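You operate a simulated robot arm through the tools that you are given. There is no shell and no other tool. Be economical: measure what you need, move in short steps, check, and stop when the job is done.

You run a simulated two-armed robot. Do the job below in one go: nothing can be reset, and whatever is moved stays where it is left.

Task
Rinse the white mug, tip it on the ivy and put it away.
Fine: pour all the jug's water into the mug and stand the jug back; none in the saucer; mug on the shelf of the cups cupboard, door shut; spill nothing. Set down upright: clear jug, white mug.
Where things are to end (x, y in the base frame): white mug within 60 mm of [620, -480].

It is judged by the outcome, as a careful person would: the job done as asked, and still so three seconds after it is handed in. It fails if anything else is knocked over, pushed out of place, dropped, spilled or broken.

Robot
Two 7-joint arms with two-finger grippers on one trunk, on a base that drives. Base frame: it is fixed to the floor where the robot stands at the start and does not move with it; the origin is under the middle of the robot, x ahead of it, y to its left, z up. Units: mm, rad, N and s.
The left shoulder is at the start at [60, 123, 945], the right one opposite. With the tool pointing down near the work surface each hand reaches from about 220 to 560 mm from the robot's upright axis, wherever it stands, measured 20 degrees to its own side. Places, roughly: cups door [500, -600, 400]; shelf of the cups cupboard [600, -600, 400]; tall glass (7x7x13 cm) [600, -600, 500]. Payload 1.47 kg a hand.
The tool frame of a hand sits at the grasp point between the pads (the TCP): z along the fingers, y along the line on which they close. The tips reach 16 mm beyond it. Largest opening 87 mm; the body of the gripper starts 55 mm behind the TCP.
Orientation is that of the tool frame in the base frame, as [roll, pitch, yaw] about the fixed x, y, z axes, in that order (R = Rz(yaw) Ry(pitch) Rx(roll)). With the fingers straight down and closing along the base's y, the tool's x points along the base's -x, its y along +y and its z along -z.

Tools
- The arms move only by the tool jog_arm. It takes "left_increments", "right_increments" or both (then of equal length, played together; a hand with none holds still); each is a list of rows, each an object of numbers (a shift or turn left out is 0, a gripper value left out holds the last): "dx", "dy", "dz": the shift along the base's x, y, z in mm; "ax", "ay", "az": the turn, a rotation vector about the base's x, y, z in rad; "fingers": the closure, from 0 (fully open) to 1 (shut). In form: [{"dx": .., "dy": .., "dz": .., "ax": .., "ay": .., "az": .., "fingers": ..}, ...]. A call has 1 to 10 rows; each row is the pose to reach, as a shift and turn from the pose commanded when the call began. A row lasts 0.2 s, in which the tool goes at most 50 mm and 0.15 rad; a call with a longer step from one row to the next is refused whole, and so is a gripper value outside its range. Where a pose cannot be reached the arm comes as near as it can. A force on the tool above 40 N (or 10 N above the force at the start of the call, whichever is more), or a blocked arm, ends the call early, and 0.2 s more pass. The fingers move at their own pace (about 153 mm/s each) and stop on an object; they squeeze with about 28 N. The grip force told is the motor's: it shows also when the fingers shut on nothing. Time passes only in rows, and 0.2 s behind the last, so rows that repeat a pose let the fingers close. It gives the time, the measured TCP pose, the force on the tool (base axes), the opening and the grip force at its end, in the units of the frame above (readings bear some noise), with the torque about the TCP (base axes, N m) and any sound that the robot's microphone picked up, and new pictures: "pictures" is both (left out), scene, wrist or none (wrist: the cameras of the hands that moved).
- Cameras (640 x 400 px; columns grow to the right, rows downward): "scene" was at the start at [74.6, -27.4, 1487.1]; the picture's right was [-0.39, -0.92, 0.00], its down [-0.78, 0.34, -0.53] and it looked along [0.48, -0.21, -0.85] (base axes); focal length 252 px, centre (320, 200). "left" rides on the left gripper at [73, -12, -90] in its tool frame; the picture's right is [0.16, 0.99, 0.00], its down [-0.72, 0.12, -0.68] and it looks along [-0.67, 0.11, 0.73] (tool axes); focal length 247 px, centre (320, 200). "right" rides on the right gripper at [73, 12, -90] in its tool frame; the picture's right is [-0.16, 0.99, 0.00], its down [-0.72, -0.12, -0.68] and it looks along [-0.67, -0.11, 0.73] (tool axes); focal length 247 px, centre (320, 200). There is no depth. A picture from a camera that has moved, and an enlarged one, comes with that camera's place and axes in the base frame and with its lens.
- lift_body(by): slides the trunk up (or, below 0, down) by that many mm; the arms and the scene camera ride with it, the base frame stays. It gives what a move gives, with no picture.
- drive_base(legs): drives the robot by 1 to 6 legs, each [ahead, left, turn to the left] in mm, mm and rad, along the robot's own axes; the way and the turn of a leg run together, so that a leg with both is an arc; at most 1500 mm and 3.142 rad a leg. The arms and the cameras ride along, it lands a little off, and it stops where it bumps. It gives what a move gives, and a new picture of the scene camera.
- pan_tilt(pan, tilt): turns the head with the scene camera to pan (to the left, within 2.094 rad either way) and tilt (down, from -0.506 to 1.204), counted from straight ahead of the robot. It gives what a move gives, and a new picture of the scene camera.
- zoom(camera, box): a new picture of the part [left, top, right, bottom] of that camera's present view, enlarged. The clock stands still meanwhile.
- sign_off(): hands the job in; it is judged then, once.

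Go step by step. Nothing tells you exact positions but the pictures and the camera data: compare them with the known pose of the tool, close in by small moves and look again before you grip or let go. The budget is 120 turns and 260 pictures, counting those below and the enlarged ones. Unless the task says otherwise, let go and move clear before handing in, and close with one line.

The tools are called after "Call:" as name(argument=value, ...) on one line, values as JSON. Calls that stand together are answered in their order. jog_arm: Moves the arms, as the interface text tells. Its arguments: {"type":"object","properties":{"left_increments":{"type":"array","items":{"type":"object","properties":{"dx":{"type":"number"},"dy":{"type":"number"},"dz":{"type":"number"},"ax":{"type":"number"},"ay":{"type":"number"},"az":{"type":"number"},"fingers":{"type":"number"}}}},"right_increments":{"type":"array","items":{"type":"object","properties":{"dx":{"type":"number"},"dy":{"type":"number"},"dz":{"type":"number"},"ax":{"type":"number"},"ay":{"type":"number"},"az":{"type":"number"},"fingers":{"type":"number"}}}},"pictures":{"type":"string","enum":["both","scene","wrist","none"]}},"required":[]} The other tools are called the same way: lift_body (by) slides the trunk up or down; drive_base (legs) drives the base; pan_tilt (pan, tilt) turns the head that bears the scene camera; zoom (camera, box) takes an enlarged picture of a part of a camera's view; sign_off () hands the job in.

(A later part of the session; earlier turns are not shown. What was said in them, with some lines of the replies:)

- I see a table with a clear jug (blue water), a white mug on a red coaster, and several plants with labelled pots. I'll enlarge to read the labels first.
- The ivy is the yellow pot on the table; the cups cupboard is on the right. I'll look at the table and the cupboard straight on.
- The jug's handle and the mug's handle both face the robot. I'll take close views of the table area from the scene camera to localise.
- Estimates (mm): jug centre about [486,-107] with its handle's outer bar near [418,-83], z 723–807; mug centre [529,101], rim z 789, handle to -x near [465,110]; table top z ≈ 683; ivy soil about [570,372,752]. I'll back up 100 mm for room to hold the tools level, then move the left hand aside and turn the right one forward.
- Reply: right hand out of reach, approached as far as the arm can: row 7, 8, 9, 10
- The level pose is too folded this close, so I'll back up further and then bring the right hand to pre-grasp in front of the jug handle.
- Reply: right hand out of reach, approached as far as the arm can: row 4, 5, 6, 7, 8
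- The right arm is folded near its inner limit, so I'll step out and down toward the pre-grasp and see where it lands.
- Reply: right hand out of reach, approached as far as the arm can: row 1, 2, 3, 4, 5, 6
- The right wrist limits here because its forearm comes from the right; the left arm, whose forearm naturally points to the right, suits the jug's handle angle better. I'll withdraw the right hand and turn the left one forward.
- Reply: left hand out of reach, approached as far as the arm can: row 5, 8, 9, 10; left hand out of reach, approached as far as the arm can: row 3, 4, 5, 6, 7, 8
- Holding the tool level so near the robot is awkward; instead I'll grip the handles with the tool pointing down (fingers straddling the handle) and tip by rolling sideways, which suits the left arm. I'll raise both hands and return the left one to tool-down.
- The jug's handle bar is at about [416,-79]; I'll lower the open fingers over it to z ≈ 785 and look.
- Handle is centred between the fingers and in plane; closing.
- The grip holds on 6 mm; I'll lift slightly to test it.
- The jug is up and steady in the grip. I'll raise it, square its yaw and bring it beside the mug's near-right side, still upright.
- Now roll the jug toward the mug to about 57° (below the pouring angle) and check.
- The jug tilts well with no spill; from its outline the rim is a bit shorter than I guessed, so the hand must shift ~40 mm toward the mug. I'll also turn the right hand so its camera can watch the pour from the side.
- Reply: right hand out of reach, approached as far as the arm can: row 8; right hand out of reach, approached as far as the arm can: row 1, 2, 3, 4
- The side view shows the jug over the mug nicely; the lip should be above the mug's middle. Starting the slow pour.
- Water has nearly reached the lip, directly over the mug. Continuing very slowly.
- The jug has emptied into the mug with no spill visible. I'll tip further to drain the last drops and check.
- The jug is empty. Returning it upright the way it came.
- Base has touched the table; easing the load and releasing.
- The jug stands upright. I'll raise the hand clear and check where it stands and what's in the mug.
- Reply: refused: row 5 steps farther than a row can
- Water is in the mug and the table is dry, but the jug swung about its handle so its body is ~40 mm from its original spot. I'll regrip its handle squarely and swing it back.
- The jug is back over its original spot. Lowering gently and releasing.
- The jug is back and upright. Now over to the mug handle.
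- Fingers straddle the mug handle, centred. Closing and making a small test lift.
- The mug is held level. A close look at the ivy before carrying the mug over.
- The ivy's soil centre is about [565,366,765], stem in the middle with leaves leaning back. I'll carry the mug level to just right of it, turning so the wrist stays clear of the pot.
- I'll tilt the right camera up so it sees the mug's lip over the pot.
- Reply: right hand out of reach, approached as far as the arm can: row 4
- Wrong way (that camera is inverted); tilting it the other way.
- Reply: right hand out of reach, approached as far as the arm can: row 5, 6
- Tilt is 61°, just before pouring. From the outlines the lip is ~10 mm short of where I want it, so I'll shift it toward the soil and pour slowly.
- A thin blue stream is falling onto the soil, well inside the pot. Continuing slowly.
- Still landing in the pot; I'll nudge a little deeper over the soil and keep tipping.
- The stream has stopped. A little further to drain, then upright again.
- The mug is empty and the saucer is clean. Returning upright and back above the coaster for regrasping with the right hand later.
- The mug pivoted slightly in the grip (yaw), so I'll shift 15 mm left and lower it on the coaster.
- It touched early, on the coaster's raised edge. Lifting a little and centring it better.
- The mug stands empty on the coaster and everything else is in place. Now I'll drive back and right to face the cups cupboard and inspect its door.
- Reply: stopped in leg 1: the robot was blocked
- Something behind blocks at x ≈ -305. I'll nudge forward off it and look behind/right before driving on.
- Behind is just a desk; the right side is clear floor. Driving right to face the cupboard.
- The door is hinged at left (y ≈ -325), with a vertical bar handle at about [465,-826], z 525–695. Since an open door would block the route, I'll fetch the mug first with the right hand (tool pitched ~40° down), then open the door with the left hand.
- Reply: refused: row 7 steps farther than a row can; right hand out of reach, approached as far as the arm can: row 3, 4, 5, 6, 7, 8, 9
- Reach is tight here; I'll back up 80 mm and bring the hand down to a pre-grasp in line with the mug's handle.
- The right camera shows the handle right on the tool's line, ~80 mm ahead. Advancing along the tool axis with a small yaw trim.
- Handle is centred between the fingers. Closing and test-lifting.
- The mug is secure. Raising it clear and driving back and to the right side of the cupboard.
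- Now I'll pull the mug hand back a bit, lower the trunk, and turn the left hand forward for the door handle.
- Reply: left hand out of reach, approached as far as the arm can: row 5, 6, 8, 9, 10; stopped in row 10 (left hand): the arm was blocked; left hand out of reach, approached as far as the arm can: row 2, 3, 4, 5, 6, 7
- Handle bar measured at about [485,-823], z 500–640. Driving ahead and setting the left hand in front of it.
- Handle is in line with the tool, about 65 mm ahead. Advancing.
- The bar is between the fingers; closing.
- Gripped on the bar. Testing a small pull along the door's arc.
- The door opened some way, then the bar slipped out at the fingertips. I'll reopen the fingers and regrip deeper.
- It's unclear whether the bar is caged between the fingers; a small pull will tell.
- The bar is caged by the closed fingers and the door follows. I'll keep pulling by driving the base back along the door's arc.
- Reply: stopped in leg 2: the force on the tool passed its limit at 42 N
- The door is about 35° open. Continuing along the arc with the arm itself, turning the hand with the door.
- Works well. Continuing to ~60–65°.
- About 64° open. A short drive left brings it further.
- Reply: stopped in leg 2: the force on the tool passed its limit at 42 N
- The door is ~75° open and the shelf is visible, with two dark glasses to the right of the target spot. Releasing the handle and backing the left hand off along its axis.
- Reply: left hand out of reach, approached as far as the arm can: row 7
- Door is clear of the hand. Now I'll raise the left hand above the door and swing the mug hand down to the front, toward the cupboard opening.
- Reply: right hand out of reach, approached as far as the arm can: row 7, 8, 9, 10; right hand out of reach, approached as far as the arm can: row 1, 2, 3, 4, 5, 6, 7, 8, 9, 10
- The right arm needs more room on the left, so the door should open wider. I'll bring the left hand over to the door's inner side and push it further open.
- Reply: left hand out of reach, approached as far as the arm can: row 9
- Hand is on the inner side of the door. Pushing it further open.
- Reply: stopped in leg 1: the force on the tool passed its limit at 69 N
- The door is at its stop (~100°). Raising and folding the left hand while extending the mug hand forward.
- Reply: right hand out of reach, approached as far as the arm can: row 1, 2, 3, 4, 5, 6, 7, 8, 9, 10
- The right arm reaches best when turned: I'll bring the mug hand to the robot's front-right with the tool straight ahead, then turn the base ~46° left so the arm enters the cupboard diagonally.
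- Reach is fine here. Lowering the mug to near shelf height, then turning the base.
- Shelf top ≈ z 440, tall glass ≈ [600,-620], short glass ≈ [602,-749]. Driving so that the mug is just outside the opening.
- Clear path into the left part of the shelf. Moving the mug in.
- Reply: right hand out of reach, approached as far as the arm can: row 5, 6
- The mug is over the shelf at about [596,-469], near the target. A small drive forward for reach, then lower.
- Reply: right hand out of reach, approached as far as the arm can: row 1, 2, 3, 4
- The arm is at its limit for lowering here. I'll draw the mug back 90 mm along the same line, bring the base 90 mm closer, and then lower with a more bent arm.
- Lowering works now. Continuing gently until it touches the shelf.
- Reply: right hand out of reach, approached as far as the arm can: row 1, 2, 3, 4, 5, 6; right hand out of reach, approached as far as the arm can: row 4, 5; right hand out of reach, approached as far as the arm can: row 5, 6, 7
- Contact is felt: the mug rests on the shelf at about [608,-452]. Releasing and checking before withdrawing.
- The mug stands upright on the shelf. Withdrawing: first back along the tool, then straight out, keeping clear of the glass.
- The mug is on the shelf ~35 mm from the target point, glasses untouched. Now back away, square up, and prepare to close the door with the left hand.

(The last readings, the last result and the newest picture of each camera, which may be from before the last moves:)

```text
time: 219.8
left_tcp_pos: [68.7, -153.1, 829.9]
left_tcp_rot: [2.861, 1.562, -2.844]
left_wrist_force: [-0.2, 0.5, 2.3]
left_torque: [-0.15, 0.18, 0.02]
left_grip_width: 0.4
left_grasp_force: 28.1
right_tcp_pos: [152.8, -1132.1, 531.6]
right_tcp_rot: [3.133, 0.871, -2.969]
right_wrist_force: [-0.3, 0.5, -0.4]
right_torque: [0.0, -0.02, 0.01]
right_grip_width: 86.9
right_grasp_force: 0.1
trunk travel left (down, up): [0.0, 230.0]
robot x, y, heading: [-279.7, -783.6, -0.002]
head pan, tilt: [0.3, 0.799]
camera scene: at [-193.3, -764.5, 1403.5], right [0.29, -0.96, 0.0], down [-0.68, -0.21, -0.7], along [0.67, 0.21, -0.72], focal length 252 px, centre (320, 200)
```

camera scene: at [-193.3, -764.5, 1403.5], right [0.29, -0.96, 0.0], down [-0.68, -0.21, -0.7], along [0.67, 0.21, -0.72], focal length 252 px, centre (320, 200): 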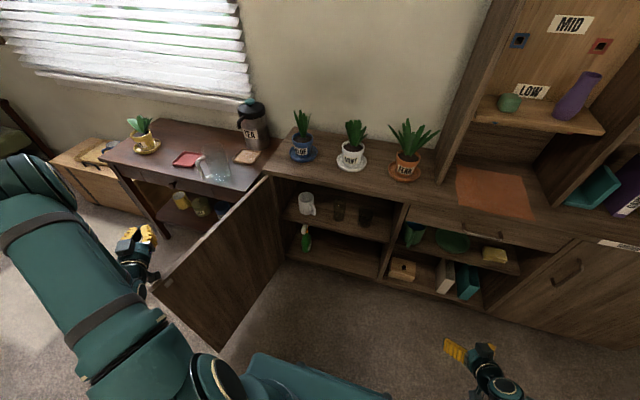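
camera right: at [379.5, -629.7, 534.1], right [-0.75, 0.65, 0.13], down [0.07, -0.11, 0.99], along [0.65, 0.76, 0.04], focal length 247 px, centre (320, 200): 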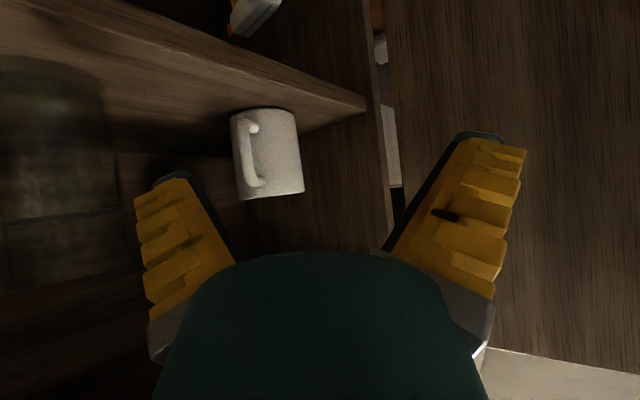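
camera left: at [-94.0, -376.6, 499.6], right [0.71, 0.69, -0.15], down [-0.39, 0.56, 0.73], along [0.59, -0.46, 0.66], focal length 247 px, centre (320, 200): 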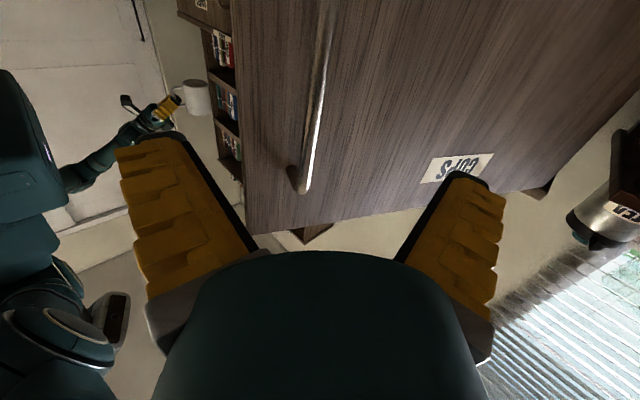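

Call:
jog_arm(left_increments=[{"dz": 20, "az": -0.1}, {"dz": 20, "az": -0.22, "dy": 5}, {"dz": 20, "az": -0.34, "dy": 5}, {"dz": 20, "az": -0.46, "dy": 5}, {"dz": 20, "az": -0.58, "dy": 5}, {"dz": -20, "az": -0.65, "dy": 5}, {"dz": -60, "az": -0.65, "dy": 5}, {"dz": -100, "az": -0.65, "dy": 5}, {"dz": -140, "az": -0.65, "dy": 5}], pictures="scene")

```text
time: 221.8
left_tcp_pos: [69.1, -146.9, 688.8]
left_tcp_rot: [2.903, 1.557, 2.835]
left_wrist_force: [-0.8, 0.5, 0.5]
left_torque: [0.0, -0.01, -0.03]
left_grip_width: 0.0
left_grasp_force: 27.7
right_tcp_pos: [151.8, -1130.4, 530.3]
right_tcp_rot: [3.134, 0.87, -2.967]
right_wrist_force: [0.3, 0.1, 0.3]
right_torque: [0.01, 0.02, 0.02]
right_grip_width: 87.0
right_grasp_force: 0.0
trunk travel left (down, up): [0.0, 230.0]
robot x, y, heading: [-282.5, -789.9, 0.001]
head pan, tilt: [0.3, 0.799]
camera scene: at [-192.8, -763.7, 1403.4], right [0.29, -0.96, 0.0], down [-0.69, -0.21, -0.7], along [0.67, 0.21, -0.72], focal length 252 px, centre (320, 200)
```

scene: 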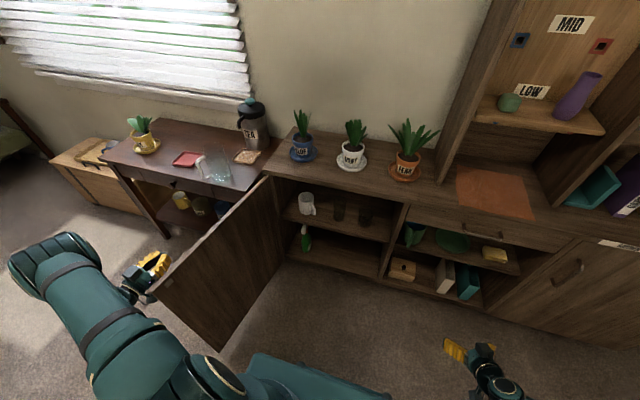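

Left hand is outside the door. Sweeping it to the right to swing the door shut.

Call:
jog_arm(left_increments=[{"dy": -30}, {"dy": -60}, {"dy": -90}, {"dy": -120}, {"dy": -150}, {"dy": -180}, {"dy": -210, "dx": 5}, {"dy": -240, "dx": 10}, {"dy": -265, "dx": 15}], pictures="scene")

```text
time: 223.8
left_tcp_pos: [84.5, -413.2, 688.0]
left_tcp_rot: [2.79, 1.559, 2.721]
left_wrist_force: [0.3, -0.5, 0.3]
left_torque: [0.03, 0.01, -0.02]
left_grip_width: 0.0
left_grasp_force: 28.5
right_tcp_pos: [151.8, -1132.7, 531.4]
right_tcp_rot: [3.134, 0.871, -2.968]
right_wrist_force: [0.1, 0.2, -0.2]
right_torque: [-0.03, 0.0, 0.0]
right_grip_width: 87.1
right_grasp_force: 0.0
trunk travel left (down, up): [0.0, 230.0]
robot x, y, heading: [-280.0, -785.0, -0.004]
head pan, tilt: [0.3, 0.799]
camera scene: at [-192.7, -764.1, 1403.4], right [0.29, -0.96, 0.0], down [-0.69, -0.21, -0.7], along [0.67, 0.21, -0.72], focal length 252 px, centre (320, 200)
```

scene: 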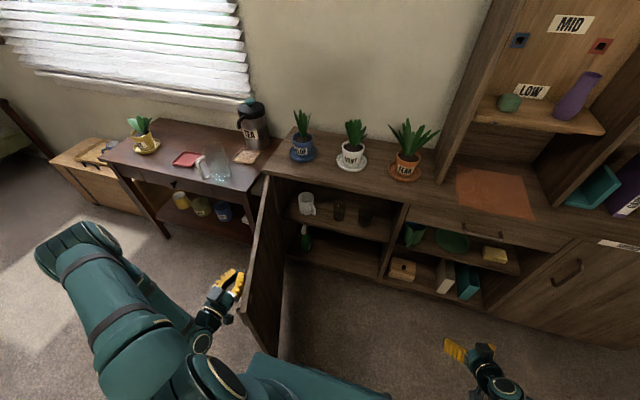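

Call:
jog_arm(left_increments=[{"dx": 8, "dy": -20}, {"dx": 18, "dy": -40}, {"dx": 30, "dy": -60}, {"dx": 45, "dy": -80}, {"dx": 60, "dy": -98}, {"dx": 78, "dy": -115}, {"dx": 96, "dy": -130}, {"dx": 116, "dy": -145}, {"dx": 136, "dy": -158}, {"dx": 158, "dy": -170}], pictures="scene")

```text
time: 226.0
left_tcp_pos: [240.2, -584.8, 688.8]
left_tcp_rot: [2.921, 1.559, 2.849]
left_wrist_force: [-0.5, 0.1, -0.6]
left_torque: [0.04, 0.0, 0.0]
left_grip_width: 0.3
left_grasp_force: 27.6
right_tcp_pos: [151.8, -1132.9, 531.2]
right_tcp_rot: [3.134, 0.872, -2.967]
right_wrist_force: [0.6, 0.7, 0.2]
right_torque: [-0.03, 0.01, -0.02]
right_grip_width: 86.8
right_grasp_force: 0.1
trunk travel left (down, up): [0.0, 230.0]
robot x, y, heading: [-277.7, -787.8, 0.0]
head pan, tilt: [0.3, 0.799]
camera scene: at [-192.8, -764.1, 1403.4], right [0.29, -0.96, 0.0], down [-0.69, -0.21, -0.7], along [0.67, 0.21, -0.72], focal length 252 px, centre (320, 200)
```

scene: 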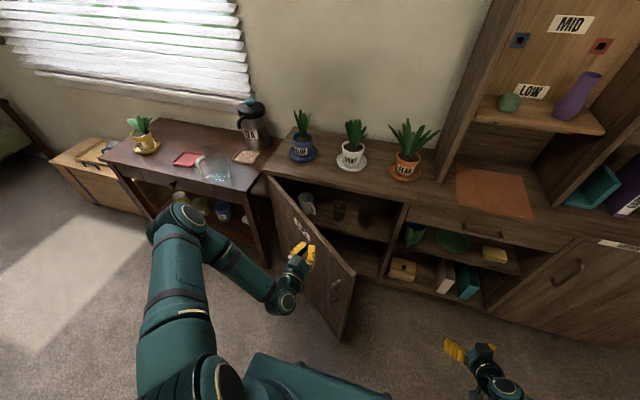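

Call:
jog_arm(left_increments=[{"dx": 20, "dy": -12}, {"dx": 40, "dy": -24}, {"dx": 60, "dy": -36}, {"dx": 80, "dy": -47}, {"dx": 100, "dy": -58}, {"dx": 120, "dy": -68}, {"dx": 140, "dy": -78}, {"dx": 160, "dy": -86}, {"dx": 180, "dy": -94}, {"dx": 195, "dy": -100}], pictures="scene")

```text
time: 228.2
left_tcp_pos: [436.6, -684.9, 687.9]
left_tcp_rot: [2.913, 1.559, 2.841]
left_wrist_force: [-0.2, -1.3, -0.3]
left_torque: [0.07, 0.01, -0.01]
left_grip_width: 0.1
left_grasp_force: 28.2
right_tcp_pos: [150.9, -1131.3, 529.9]
right_tcp_rot: [3.133, 0.871, -2.966]
right_wrist_force: [0.2, -0.6, -0.4]
right_torque: [-0.02, 0.04, -0.01]
right_grip_width: 87.1
right_grasp_force: 0.0
trunk travel left (down, up): [0.0, 230.0]
robot x, y, heading: [-282.1, -787.3, 0.0]
head pan, tilt: [0.3, 0.799]
camera scene: at [-192.8, -764.1, 1403.4], right [0.29, -0.96, 0.0], down [-0.69, -0.21, -0.7], along [0.67, 0.21, -0.72], focal length 252 px, centre (320, 200)
```

scene: 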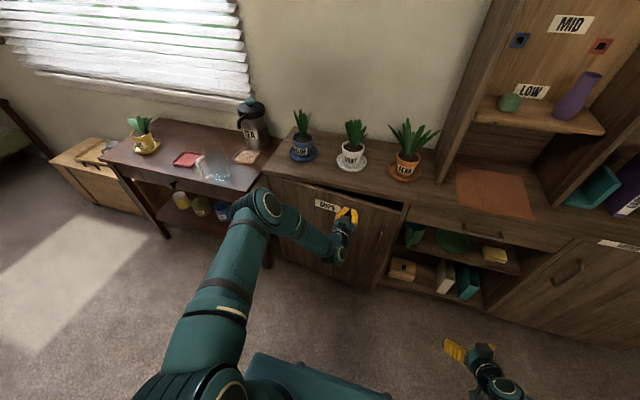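

Almost shut. Pushing the last few centimetres gently.

Call:
jog_arm(left_increments=[{"dx": 10, "dy": -3}, {"dx": 20, "dy": -6}, {"dx": 30, "dy": -8}, {"dx": 38, "dy": -10}, {"dx": 44, "dy": -10}, {"dx": 49, "dy": -10}, {"dx": 54, "dy": -10}, {"dx": 58, "dy": -10}], pictures="none")

Call:
zoom(camera="scene", box=[250, 160, 430, 300])

```text
time: 230.2
left_tcp_pos: [490.8, -693.5, 690.0]
left_tcp_rot: [2.924, 1.558, 2.856]
left_wrist_force: [-20.3, 1.1, 9.7]
left_torque: [0.1, -0.22, 0.23]
left_grip_width: 0.0
left_grasp_force: 27.6
right_tcp_pos: [149.7, -1130.9, 532.5]
right_tcp_rot: [3.132, 0.873, -2.965]
right_wrist_force: [0.5, -0.2, -0.6]
right_torque: [0.0, 0.02, 0.0]
right_grip_width: 86.7
right_grasp_force: 0.0
trunk travel left (down, up): [0.0, 230.0]
robot x, y, heading: [-282.7, -787.4, -0.002]
head pan, tilt: [0.3, 0.799]
stopped in row 8 (left hand): the force on the tool passed its limit at 41 N (the readings are from after the stop); the commanded pose is now the measured one
```

```text
2.86 times, centred on (340, 230) of scene
camera zoom: at [-196.7, -763.9, 1403.7], right [0.3, -0.96, 0.0], down [-0.68, -0.21, -0.7], along [0.67, 0.21, -0.72], focal length 720 px, centre (263, 114)
```

zoom: 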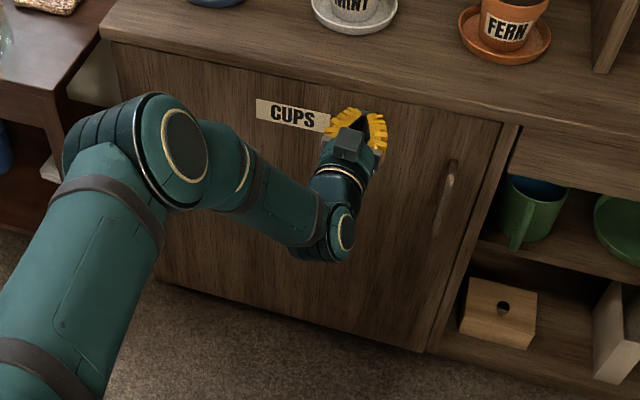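

The door is shut. Drawing the left hand clear and taking a final look at everything.

Call:
jog_arm(left_increments=[{"dx": -20}, {"dx": -50}, {"dx": -90}, {"dx": -130}], pictures="none")

Call:
drive_base(legs=[[-80, 0, 0]])

Call:
zoom(camera="scene", box=[270, 150, 450, 290])

Call:
zoom(camera="scene", box=[90, 90, 310, 240])

```text
time: 231.2
left_tcp_pos: [362.8, -693.1, 686.5]
left_tcp_rot: [2.978, 1.555, 2.908]
left_wrist_force: [1.1, -0.5, 0.7]
left_torque: [0.0, 0.01, -0.03]
left_grip_width: 0.0
left_grasp_force: 27.4
right_tcp_pos: [151.7, -1131.5, 531.9]
right_tcp_rot: [3.132, 0.87, -2.965]
right_wrist_force: [-0.5, -0.3, 0.3]
right_torque: [0.0, -0.02, 0.01]
right_grip_width: 87.0
right_grasp_force: 0.0
trunk travel left (down, up): [0.0, 230.0]
robot x, y, heading: [-284.4, -787.6, -0.002]
head pan, tilt: [0.3, 0.799]
```

```text
time: 232.2
left_tcp_pos: [284.6, -692.4, 687.4]
left_tcp_rot: [2.979, 1.555, 2.907]
left_wrist_force: [-0.9, -0.5, 0.8]
left_torque: [0.0, -0.01, 0.0]
left_grip_width: 0.0
left_grasp_force: 27.9
right_tcp_pos: [72.6, -1131.4, 531.4]
right_tcp_rot: [3.134, 0.871, -2.966]
right_wrist_force: [0.4, -0.1, 0.7]
right_torque: [0.0, 0.02, 0.0]
right_grip_width: 86.8
right_grasp_force: 0.0
trunk travel left (down, up): [0.0, 230.0]
robot x, y, heading: [-362.3, -784.6, -0.003]
head pan, tilt: [0.3, 0.799]
camera scene: at [-272.6, -763.9, 1403.5], right [0.3, -0.96, 0.0], down [-0.68, -0.21, -0.7], along [0.67, 0.21, -0.72], focal length 252 px, centre (320, 200)
```

scene: 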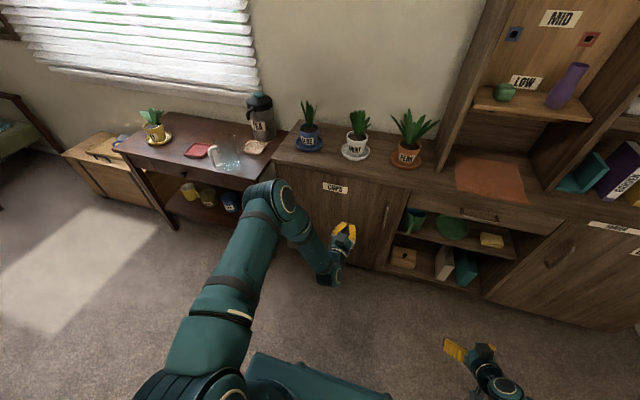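

```text
2.86 times, centred on (360, 220) of scene
camera zoom: at [-272.6, -763.9, 1403.5], right [0.3, -0.96, 0.0], down [-0.68, -0.21, -0.7], along [0.67, 0.21, -0.72], focal length 720 px, centre (206, 143)
```

zoom: 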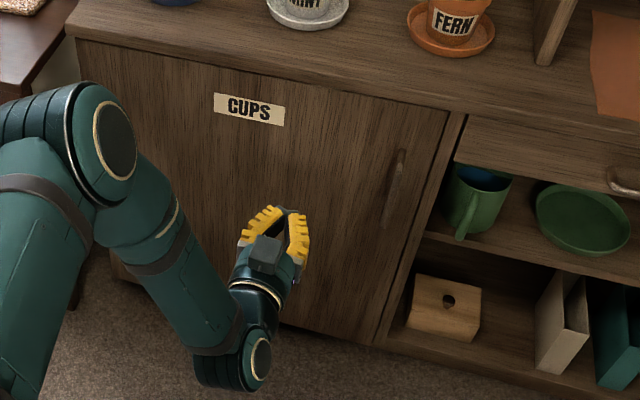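

```text
2.67 times, centred on (200, 165) of scene
camera zoom: at [-272.6, -763.9, 1403.5], right [0.3, -0.96, 0.0], down [-0.68, -0.21, -0.7], along [0.67, 0.21, -0.72], focal length 672 px, centre (640, 293)
```

zoom: 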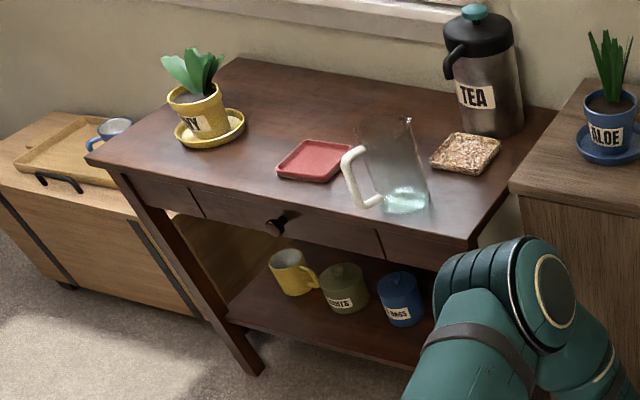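

Door shut, jug empty and upright in its place, saucer and table dry, all else undisturbed. Handing in.

Call:
sign_off()

```text
The job is handed in.
```

The white mug was rinsed with all the jug's water, tipped onto the ivy's soil and put away upright on the cups shelf. It stands an estimated 30–35 mm from [620, -480], with the door shut. The empty jug is back upright in its place, and I could see no water in the saucer or on the table.
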